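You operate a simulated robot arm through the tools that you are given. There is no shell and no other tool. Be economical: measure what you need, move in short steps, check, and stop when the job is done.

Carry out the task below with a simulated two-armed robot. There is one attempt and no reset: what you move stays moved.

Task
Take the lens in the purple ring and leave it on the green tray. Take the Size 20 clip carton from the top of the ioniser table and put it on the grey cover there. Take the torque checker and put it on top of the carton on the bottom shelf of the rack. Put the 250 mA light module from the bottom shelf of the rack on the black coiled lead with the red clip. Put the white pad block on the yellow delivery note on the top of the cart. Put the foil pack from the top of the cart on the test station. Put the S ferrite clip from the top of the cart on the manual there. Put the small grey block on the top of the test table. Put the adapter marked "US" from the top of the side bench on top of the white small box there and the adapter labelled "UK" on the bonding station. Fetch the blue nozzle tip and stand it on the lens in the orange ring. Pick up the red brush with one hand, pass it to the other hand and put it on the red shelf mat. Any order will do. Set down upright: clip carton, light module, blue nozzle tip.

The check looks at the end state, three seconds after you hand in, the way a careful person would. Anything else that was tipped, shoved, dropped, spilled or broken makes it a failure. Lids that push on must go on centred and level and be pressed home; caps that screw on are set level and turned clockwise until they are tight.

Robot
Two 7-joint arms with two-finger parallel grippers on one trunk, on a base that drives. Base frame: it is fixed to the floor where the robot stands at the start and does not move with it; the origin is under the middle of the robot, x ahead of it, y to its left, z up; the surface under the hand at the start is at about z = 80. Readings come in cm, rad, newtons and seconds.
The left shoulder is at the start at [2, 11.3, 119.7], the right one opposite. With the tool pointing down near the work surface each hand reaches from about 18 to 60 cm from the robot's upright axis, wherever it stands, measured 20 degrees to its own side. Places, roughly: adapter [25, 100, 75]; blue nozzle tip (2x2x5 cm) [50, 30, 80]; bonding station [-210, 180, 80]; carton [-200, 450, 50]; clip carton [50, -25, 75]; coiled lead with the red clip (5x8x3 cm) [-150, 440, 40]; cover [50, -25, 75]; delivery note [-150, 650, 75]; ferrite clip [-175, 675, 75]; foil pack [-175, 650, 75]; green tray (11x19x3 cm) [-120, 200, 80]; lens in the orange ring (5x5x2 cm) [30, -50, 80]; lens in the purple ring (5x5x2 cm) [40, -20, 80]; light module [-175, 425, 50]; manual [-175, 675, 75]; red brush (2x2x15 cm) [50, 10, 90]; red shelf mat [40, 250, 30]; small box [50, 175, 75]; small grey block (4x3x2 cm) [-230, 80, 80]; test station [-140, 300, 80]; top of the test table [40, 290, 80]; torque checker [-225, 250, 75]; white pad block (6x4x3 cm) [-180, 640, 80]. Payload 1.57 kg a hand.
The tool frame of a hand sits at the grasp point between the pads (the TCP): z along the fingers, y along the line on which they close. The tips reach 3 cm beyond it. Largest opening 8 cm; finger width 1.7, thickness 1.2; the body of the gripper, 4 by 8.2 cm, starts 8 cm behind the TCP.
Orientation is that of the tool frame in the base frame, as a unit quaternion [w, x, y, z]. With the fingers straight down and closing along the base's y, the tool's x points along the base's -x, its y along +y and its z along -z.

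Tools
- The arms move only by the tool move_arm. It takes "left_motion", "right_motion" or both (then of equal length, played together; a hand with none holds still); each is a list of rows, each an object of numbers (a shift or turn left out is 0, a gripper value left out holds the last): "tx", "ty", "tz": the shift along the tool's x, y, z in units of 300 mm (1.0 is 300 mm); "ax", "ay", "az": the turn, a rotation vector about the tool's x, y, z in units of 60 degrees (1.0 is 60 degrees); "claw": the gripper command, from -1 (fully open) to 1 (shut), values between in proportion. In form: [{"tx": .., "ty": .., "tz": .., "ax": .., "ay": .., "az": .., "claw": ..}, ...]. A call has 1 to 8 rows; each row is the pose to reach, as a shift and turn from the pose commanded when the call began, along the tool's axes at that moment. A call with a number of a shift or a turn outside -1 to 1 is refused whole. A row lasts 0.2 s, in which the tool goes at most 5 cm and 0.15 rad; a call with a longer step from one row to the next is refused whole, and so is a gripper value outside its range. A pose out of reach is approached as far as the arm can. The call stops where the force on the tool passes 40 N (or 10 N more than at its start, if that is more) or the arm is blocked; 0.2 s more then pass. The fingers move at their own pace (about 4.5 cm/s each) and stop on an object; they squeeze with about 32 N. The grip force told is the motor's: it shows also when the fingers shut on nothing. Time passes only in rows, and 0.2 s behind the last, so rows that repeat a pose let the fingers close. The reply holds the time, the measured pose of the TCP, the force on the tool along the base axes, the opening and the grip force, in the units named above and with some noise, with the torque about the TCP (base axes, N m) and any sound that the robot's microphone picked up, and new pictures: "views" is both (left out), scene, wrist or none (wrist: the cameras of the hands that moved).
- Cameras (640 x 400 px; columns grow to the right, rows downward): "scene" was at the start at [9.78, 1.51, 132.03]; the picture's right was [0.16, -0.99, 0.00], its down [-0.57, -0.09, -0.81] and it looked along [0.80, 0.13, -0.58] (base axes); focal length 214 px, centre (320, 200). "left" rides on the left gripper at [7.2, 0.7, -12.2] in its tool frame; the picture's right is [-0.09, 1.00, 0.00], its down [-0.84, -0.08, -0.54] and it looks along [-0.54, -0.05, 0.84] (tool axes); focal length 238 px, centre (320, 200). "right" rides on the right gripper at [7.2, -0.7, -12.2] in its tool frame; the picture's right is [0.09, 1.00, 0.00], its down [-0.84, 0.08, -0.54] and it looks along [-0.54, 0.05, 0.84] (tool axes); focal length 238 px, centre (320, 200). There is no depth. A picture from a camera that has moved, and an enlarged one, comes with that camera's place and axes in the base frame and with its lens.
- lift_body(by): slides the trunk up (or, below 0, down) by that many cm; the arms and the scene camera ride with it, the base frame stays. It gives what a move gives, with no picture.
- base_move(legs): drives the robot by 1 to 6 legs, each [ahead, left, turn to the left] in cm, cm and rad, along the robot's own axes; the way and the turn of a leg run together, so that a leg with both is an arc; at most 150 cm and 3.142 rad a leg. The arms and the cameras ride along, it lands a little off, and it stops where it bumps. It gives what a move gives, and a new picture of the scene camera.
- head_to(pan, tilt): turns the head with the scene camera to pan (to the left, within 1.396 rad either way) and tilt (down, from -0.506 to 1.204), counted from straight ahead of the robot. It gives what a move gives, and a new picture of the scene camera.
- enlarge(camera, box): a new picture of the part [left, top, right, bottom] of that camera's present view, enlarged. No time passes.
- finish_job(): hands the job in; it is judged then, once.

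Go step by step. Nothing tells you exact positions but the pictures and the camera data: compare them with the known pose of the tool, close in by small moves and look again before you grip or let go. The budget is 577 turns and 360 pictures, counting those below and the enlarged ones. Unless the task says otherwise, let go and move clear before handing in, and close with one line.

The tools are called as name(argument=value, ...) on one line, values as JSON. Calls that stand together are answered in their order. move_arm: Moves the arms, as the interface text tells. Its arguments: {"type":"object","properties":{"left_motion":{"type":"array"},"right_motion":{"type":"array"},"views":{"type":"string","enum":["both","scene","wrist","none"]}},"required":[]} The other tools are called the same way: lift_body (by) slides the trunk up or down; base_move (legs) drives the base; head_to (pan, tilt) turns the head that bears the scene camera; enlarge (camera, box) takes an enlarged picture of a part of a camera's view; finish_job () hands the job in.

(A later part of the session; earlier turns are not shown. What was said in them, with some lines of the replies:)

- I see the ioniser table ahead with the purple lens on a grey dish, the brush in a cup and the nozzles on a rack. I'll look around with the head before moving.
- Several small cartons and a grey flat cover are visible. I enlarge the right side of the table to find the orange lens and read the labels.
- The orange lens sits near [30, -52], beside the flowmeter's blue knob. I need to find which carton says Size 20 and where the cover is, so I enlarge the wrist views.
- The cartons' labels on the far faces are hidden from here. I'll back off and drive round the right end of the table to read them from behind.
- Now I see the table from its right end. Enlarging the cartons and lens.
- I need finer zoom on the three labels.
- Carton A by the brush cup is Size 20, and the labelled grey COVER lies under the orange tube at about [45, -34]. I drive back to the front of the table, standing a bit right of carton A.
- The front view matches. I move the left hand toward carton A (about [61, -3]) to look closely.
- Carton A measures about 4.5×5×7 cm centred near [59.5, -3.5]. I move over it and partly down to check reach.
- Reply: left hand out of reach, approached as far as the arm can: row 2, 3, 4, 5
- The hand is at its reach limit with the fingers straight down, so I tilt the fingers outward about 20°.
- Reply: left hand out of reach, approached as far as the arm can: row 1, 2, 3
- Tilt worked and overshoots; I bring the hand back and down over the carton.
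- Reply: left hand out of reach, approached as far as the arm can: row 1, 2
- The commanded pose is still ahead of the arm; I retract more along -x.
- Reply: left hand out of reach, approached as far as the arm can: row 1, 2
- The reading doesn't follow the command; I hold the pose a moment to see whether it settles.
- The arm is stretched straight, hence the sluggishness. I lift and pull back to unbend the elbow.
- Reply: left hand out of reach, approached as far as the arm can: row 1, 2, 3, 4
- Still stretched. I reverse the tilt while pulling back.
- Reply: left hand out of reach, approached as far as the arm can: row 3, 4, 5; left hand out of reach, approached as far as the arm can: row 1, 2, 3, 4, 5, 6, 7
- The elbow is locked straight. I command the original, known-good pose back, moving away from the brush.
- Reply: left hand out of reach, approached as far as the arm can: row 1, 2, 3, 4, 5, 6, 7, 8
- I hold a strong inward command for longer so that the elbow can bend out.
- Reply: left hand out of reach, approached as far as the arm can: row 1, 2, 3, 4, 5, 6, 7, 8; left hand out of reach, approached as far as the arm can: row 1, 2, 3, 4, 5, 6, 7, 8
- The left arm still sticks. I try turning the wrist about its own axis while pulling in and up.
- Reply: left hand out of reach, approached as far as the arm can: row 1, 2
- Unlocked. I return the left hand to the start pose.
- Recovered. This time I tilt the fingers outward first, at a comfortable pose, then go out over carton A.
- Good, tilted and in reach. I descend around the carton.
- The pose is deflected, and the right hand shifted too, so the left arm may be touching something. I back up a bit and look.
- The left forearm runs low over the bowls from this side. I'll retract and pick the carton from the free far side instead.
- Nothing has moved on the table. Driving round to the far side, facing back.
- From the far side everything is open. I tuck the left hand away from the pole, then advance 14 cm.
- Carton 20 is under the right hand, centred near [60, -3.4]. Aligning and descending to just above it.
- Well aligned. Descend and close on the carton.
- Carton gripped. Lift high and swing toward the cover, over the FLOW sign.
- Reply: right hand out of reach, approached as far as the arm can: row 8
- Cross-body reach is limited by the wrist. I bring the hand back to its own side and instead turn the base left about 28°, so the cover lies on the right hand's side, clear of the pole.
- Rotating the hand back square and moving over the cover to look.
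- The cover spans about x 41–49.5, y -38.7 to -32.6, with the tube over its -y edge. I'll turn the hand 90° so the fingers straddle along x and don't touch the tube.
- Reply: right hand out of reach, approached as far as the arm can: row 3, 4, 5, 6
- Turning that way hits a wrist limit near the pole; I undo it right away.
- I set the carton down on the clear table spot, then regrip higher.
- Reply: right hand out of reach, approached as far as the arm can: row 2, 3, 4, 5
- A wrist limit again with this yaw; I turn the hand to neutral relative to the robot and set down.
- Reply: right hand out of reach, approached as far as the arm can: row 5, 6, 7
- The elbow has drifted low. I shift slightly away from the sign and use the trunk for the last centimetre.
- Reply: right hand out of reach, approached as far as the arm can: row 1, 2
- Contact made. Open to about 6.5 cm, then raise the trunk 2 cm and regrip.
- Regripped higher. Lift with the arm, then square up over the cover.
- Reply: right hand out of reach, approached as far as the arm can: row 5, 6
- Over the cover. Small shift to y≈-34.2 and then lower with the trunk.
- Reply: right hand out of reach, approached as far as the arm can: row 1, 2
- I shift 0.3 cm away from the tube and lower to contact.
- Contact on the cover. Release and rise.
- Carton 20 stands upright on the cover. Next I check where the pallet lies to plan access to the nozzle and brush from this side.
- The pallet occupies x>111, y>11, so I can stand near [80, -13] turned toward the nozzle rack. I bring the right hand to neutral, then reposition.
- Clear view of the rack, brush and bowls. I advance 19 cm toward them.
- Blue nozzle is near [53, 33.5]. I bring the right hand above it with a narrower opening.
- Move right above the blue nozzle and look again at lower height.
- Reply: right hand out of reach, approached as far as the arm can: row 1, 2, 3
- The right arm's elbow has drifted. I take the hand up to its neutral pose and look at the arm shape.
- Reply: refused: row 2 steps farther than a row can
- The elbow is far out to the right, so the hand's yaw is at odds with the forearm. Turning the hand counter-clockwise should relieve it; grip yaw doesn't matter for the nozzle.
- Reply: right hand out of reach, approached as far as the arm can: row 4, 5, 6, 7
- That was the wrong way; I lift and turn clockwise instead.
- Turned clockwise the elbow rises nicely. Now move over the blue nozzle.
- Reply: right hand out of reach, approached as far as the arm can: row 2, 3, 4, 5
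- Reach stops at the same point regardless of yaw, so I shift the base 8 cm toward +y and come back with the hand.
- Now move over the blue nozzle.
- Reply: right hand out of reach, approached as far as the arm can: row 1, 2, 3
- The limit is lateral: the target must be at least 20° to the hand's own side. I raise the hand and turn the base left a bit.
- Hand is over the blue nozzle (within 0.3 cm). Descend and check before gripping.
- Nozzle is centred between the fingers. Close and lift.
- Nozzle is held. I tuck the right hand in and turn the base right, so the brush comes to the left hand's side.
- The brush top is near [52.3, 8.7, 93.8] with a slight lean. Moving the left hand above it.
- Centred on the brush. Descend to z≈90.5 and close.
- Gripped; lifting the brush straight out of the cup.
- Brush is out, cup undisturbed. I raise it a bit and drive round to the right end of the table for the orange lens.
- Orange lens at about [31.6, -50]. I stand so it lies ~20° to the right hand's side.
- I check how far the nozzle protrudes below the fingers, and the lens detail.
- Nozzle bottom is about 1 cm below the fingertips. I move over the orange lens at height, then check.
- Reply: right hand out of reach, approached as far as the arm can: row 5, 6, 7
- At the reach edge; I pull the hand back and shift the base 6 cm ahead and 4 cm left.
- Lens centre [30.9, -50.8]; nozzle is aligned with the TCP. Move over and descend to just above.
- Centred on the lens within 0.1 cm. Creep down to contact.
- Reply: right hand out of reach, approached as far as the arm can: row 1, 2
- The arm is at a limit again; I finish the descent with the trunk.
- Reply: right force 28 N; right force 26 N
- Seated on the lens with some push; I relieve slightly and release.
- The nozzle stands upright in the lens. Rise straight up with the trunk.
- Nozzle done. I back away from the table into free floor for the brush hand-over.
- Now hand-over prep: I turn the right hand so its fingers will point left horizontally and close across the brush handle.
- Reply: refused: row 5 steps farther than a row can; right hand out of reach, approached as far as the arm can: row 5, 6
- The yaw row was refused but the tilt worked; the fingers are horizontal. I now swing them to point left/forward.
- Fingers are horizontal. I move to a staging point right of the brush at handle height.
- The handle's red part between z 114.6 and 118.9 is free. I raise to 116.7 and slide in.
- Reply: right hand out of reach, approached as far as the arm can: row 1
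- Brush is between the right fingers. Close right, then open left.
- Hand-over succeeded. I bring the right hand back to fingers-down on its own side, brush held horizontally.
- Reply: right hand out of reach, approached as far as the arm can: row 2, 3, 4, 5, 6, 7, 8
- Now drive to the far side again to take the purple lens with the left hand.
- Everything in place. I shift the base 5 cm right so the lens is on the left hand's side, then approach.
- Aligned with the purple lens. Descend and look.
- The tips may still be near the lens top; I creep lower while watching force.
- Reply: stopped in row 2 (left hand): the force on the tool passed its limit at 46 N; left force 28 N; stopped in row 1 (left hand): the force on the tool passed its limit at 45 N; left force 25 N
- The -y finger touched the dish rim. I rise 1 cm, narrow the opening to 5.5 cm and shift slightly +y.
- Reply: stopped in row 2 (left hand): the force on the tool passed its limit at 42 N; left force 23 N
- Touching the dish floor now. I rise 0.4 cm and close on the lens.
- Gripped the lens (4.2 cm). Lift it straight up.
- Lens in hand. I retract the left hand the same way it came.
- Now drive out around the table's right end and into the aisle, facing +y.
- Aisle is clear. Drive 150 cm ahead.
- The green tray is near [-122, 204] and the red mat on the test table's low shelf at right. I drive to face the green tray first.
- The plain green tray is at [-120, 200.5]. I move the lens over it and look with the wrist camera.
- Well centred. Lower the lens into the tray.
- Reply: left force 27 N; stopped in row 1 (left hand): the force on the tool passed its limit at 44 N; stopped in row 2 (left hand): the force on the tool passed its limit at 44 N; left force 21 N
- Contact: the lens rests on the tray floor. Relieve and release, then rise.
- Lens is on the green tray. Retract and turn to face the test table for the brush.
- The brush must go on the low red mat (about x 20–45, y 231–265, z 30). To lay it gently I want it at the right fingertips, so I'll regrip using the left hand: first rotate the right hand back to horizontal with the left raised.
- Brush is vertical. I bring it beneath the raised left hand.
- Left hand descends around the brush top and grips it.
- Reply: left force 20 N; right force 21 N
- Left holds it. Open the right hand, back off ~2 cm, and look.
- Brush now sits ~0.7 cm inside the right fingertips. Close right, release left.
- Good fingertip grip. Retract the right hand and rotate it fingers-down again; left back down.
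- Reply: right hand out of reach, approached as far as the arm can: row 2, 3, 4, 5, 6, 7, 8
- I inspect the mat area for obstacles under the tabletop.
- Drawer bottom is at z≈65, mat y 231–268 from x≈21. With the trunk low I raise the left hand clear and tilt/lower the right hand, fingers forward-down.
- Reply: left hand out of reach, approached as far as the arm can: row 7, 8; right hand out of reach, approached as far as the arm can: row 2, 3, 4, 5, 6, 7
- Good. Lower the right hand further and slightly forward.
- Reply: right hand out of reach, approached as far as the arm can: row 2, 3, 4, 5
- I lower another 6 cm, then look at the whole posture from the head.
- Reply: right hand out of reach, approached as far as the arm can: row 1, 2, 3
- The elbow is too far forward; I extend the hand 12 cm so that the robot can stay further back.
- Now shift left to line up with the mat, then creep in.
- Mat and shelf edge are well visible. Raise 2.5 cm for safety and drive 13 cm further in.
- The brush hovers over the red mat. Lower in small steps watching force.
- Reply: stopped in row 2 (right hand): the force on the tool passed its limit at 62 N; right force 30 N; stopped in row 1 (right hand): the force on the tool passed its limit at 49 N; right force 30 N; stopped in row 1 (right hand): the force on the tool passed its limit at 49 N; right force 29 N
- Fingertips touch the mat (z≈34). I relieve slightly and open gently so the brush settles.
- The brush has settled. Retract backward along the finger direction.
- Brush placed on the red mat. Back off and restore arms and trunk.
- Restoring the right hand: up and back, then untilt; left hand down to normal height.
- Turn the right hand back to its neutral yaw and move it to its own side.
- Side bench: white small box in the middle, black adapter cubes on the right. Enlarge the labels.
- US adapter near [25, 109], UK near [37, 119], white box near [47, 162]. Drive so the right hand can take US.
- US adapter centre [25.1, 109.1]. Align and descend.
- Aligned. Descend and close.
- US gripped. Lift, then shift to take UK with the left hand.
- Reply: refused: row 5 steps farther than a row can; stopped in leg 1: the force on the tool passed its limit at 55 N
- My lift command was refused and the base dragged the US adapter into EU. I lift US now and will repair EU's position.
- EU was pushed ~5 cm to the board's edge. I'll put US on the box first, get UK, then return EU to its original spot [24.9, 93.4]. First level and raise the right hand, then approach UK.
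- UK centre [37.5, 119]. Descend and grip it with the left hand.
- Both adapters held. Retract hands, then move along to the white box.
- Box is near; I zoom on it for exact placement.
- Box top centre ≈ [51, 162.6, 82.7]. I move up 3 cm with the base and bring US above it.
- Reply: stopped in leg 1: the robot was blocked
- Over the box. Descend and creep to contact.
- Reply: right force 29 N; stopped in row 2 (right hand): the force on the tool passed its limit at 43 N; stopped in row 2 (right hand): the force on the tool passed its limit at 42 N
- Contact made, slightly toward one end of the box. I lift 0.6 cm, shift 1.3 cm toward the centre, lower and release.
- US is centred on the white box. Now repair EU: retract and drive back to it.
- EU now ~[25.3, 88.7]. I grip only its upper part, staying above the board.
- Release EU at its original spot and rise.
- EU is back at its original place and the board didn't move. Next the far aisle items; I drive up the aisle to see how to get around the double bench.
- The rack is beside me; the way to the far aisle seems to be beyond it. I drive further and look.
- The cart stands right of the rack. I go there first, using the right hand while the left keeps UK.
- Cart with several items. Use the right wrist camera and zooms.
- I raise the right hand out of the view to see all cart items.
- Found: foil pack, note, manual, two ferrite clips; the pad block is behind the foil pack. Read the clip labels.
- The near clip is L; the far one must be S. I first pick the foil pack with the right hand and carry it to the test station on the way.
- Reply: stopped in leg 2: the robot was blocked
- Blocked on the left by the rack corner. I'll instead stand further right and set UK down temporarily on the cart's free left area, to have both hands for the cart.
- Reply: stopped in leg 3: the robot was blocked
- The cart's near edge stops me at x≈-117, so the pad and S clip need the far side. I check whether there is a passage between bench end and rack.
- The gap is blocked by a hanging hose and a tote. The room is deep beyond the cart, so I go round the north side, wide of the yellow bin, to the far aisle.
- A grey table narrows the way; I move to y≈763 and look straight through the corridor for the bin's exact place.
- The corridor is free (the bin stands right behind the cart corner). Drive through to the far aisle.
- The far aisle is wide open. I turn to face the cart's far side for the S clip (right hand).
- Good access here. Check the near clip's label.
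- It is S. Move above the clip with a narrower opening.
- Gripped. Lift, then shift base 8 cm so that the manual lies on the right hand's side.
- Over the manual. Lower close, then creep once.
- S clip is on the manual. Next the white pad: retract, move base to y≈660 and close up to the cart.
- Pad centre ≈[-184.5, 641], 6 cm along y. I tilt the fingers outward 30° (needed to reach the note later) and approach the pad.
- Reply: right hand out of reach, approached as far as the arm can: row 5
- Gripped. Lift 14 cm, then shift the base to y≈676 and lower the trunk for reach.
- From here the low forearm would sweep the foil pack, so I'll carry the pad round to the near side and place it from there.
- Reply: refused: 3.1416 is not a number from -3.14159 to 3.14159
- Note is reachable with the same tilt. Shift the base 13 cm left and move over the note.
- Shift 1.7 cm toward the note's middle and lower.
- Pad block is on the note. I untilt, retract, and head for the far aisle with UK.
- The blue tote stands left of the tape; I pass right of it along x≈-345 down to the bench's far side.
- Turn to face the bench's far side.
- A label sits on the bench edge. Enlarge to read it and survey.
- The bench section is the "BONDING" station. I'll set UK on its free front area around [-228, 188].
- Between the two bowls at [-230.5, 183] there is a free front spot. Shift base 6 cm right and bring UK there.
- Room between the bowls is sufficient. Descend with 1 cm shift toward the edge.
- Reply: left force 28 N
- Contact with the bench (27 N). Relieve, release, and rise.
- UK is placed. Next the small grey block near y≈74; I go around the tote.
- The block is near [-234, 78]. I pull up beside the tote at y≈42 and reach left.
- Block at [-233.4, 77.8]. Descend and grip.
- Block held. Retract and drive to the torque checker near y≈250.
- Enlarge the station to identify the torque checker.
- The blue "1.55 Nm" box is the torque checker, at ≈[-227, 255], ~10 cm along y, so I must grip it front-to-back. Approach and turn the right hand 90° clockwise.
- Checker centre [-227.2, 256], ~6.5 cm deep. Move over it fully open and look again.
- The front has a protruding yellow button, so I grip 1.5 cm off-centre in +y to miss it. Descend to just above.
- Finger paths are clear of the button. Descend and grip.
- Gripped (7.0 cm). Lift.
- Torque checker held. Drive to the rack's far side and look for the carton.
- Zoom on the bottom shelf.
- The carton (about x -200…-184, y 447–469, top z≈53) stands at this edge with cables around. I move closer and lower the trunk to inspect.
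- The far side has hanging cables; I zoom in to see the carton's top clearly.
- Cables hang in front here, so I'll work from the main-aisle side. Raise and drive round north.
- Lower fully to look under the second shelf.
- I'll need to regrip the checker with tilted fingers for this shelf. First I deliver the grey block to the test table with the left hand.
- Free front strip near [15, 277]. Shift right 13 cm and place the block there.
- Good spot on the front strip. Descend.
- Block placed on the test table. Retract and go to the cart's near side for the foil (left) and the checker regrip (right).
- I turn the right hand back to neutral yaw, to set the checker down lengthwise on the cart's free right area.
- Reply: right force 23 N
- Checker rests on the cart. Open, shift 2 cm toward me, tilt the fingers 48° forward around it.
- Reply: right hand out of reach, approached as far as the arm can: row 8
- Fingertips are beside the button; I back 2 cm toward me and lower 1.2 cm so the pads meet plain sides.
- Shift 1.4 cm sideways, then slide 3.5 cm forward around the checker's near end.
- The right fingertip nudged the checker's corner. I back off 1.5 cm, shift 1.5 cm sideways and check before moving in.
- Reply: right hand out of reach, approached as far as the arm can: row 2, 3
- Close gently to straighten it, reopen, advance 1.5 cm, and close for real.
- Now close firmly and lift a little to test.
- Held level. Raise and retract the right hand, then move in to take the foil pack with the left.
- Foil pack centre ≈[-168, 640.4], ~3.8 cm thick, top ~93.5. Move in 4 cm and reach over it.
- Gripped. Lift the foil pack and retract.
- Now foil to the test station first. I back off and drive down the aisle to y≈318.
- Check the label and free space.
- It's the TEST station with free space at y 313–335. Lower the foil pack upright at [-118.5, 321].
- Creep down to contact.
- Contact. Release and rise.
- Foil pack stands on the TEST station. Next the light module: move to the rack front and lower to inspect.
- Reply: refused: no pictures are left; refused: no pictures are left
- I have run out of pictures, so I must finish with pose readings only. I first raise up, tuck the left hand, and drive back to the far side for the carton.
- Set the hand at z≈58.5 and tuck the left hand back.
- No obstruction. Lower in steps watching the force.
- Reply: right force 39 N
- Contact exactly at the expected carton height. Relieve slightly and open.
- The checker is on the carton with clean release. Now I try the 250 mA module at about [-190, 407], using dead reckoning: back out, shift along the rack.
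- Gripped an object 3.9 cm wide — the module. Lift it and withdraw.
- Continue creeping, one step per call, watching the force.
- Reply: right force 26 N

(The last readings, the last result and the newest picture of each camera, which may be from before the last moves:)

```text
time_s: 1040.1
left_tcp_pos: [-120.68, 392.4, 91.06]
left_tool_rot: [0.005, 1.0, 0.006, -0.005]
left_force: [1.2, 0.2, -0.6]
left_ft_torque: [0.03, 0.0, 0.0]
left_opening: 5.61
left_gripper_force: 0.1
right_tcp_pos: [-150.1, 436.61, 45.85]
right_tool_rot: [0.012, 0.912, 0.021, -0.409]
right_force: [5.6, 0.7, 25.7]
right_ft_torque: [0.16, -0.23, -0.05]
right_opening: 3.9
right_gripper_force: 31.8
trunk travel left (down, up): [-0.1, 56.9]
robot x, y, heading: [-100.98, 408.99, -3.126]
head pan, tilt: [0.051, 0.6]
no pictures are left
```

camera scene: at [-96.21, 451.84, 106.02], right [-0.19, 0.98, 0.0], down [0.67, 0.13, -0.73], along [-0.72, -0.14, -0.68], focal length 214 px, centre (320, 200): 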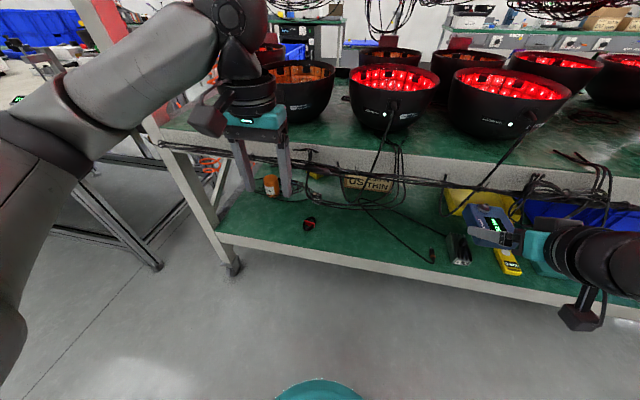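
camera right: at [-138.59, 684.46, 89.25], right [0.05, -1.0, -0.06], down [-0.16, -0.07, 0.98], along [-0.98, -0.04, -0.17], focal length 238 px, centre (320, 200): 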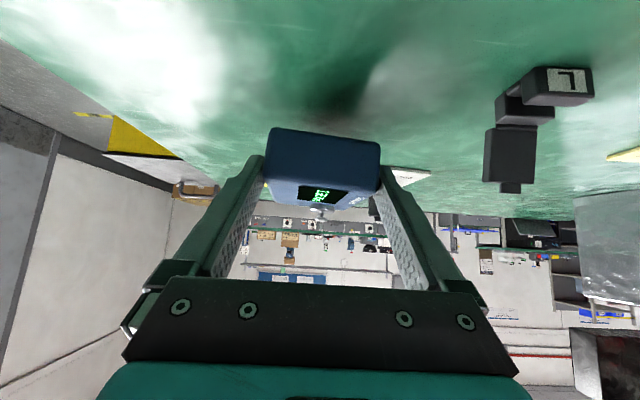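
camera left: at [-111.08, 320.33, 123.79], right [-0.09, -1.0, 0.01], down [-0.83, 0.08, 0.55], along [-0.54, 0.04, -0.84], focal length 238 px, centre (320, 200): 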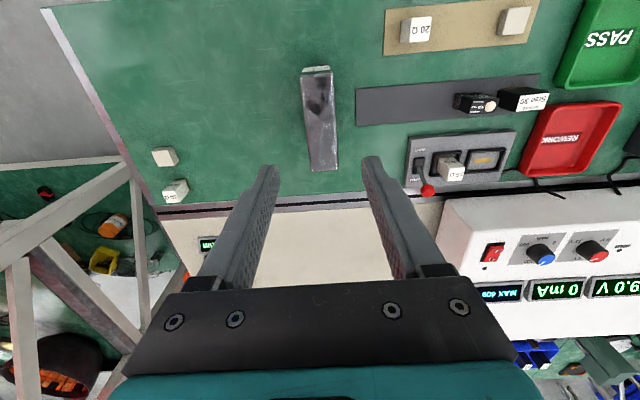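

Contact 2.4 cm above shelf level — so it is on the lead. Relieve and release gently, then retreat.

move_arm(right_motion=[{"tx": -0.006, "tz": -0.005}, {"tx": -0.007, "tz": -0.006, "claw": 0.0}, {"tx": -0.007, "tz": -0.006, "claw": -0.4}, {"tx": -0.007, "tz": -0.006, "claw": -0.4}], views="none")

move_arm(right_motion=[{"tx": -0.03, "tz": -0.03}, {"tx": -0.08, "tz": -0.09}, {"tx": -0.12, "tz": -0.2}, {"tx": -0.12, "tz": -0.3}], views="none")

```text
time_s: 1041.1
left_tcp_pos: [-120.92, 392.44, 91.08]
left_tool_rot: [0.005, 1.0, 0.007, -0.003]
left_force: [-0.6, -0.4, 1.1]
left_ft_torque: [0.0, 0.0, 0.0]
left_opening: 5.57
left_gripper_force: 0.1
right_tcp_pos: [-149.9, 436.65, 45.71]
right_tool_rot: [0.013, 0.915, 0.021, -0.403]
right_force: [0.4, -0.2, 0.6]
right_ft_torque: [0.0, 0.03, 0.01]
right_opening: 5.59
right_gripper_force: 0.1
trunk travel left (down, up): [-0.1, 56.9]
robot x, y, heading: [-100.37, 409.53, -3.123]
head pan, tilt: [0.051, 0.6]
no pictures are left
```

```text
time_s: 1042.1
left_tcp_pos: [-120.9, 392.46, 91.12]
left_tool_rot: [0.005, 1.0, 0.007, -0.003]
left_force: [0.2, 0.5, 0.1]
left_ft_torque: [0.03, -0.01, 0.01]
left_opening: 5.61
left_gripper_force: 0.0
right_tcp_pos: [-145.82, 436.95, 54.46]
right_tool_rot: [0.013, 0.915, 0.02, -0.402]
right_force: [0.0, -0.2, -0.2]
right_ft_torque: [0.02, -0.01, 0.05]
right_opening: 5.61
right_gripper_force: 0.0
trunk travel left (down, up): [-0.1, 56.9]
robot x, y, heading: [-100.93, 409.18, -3.126]
head pan, tilt: [0.051, 0.6]
no pictures are left
```

Clean release with no residual force. I back the robot out of the rack and hand in.

base_move(legs=[[-45, 0, 0]])

finish_job()

```text
time_s: 1044.8
left_tcp_pos: [-76.41, 393.31, 91.18]
left_tool_rot: [0.005, 1.0, 0.008, -0.003]
left_force: [-0.5, 0.1, 0.1]
left_ft_torque: [-0.04, -0.01, -0.01]
left_opening: 5.59
left_gripper_force: 0.0
right_tcp_pos: [-101.45, 437.76, 54.36]
right_tool_rot: [0.012, 0.915, 0.021, -0.402]
right_force: [-0.7, -0.1, 0.4]
right_ft_torque: [0.02, -0.03, -0.02]
right_opening: 5.6
right_gripper_force: 0.2
trunk travel left (down, up): [-0.1, 56.9]
robot x, y, heading: [-56.96, 410.29, -3.119]
head pan, tilt: [0.051, 0.6]
```

```text
The job is handed in.
```

I attempted all twelve placements and handed the job in. Ten I saw in place; the torque checker and the light module were placed without pictures and I could not see the result, and I never read "250 mA" on that module — I took it because the other one I saw read 200 mA. While moving the US adapter I pushed the EU adapter about 5 cm; I put it back at its measured original spot.
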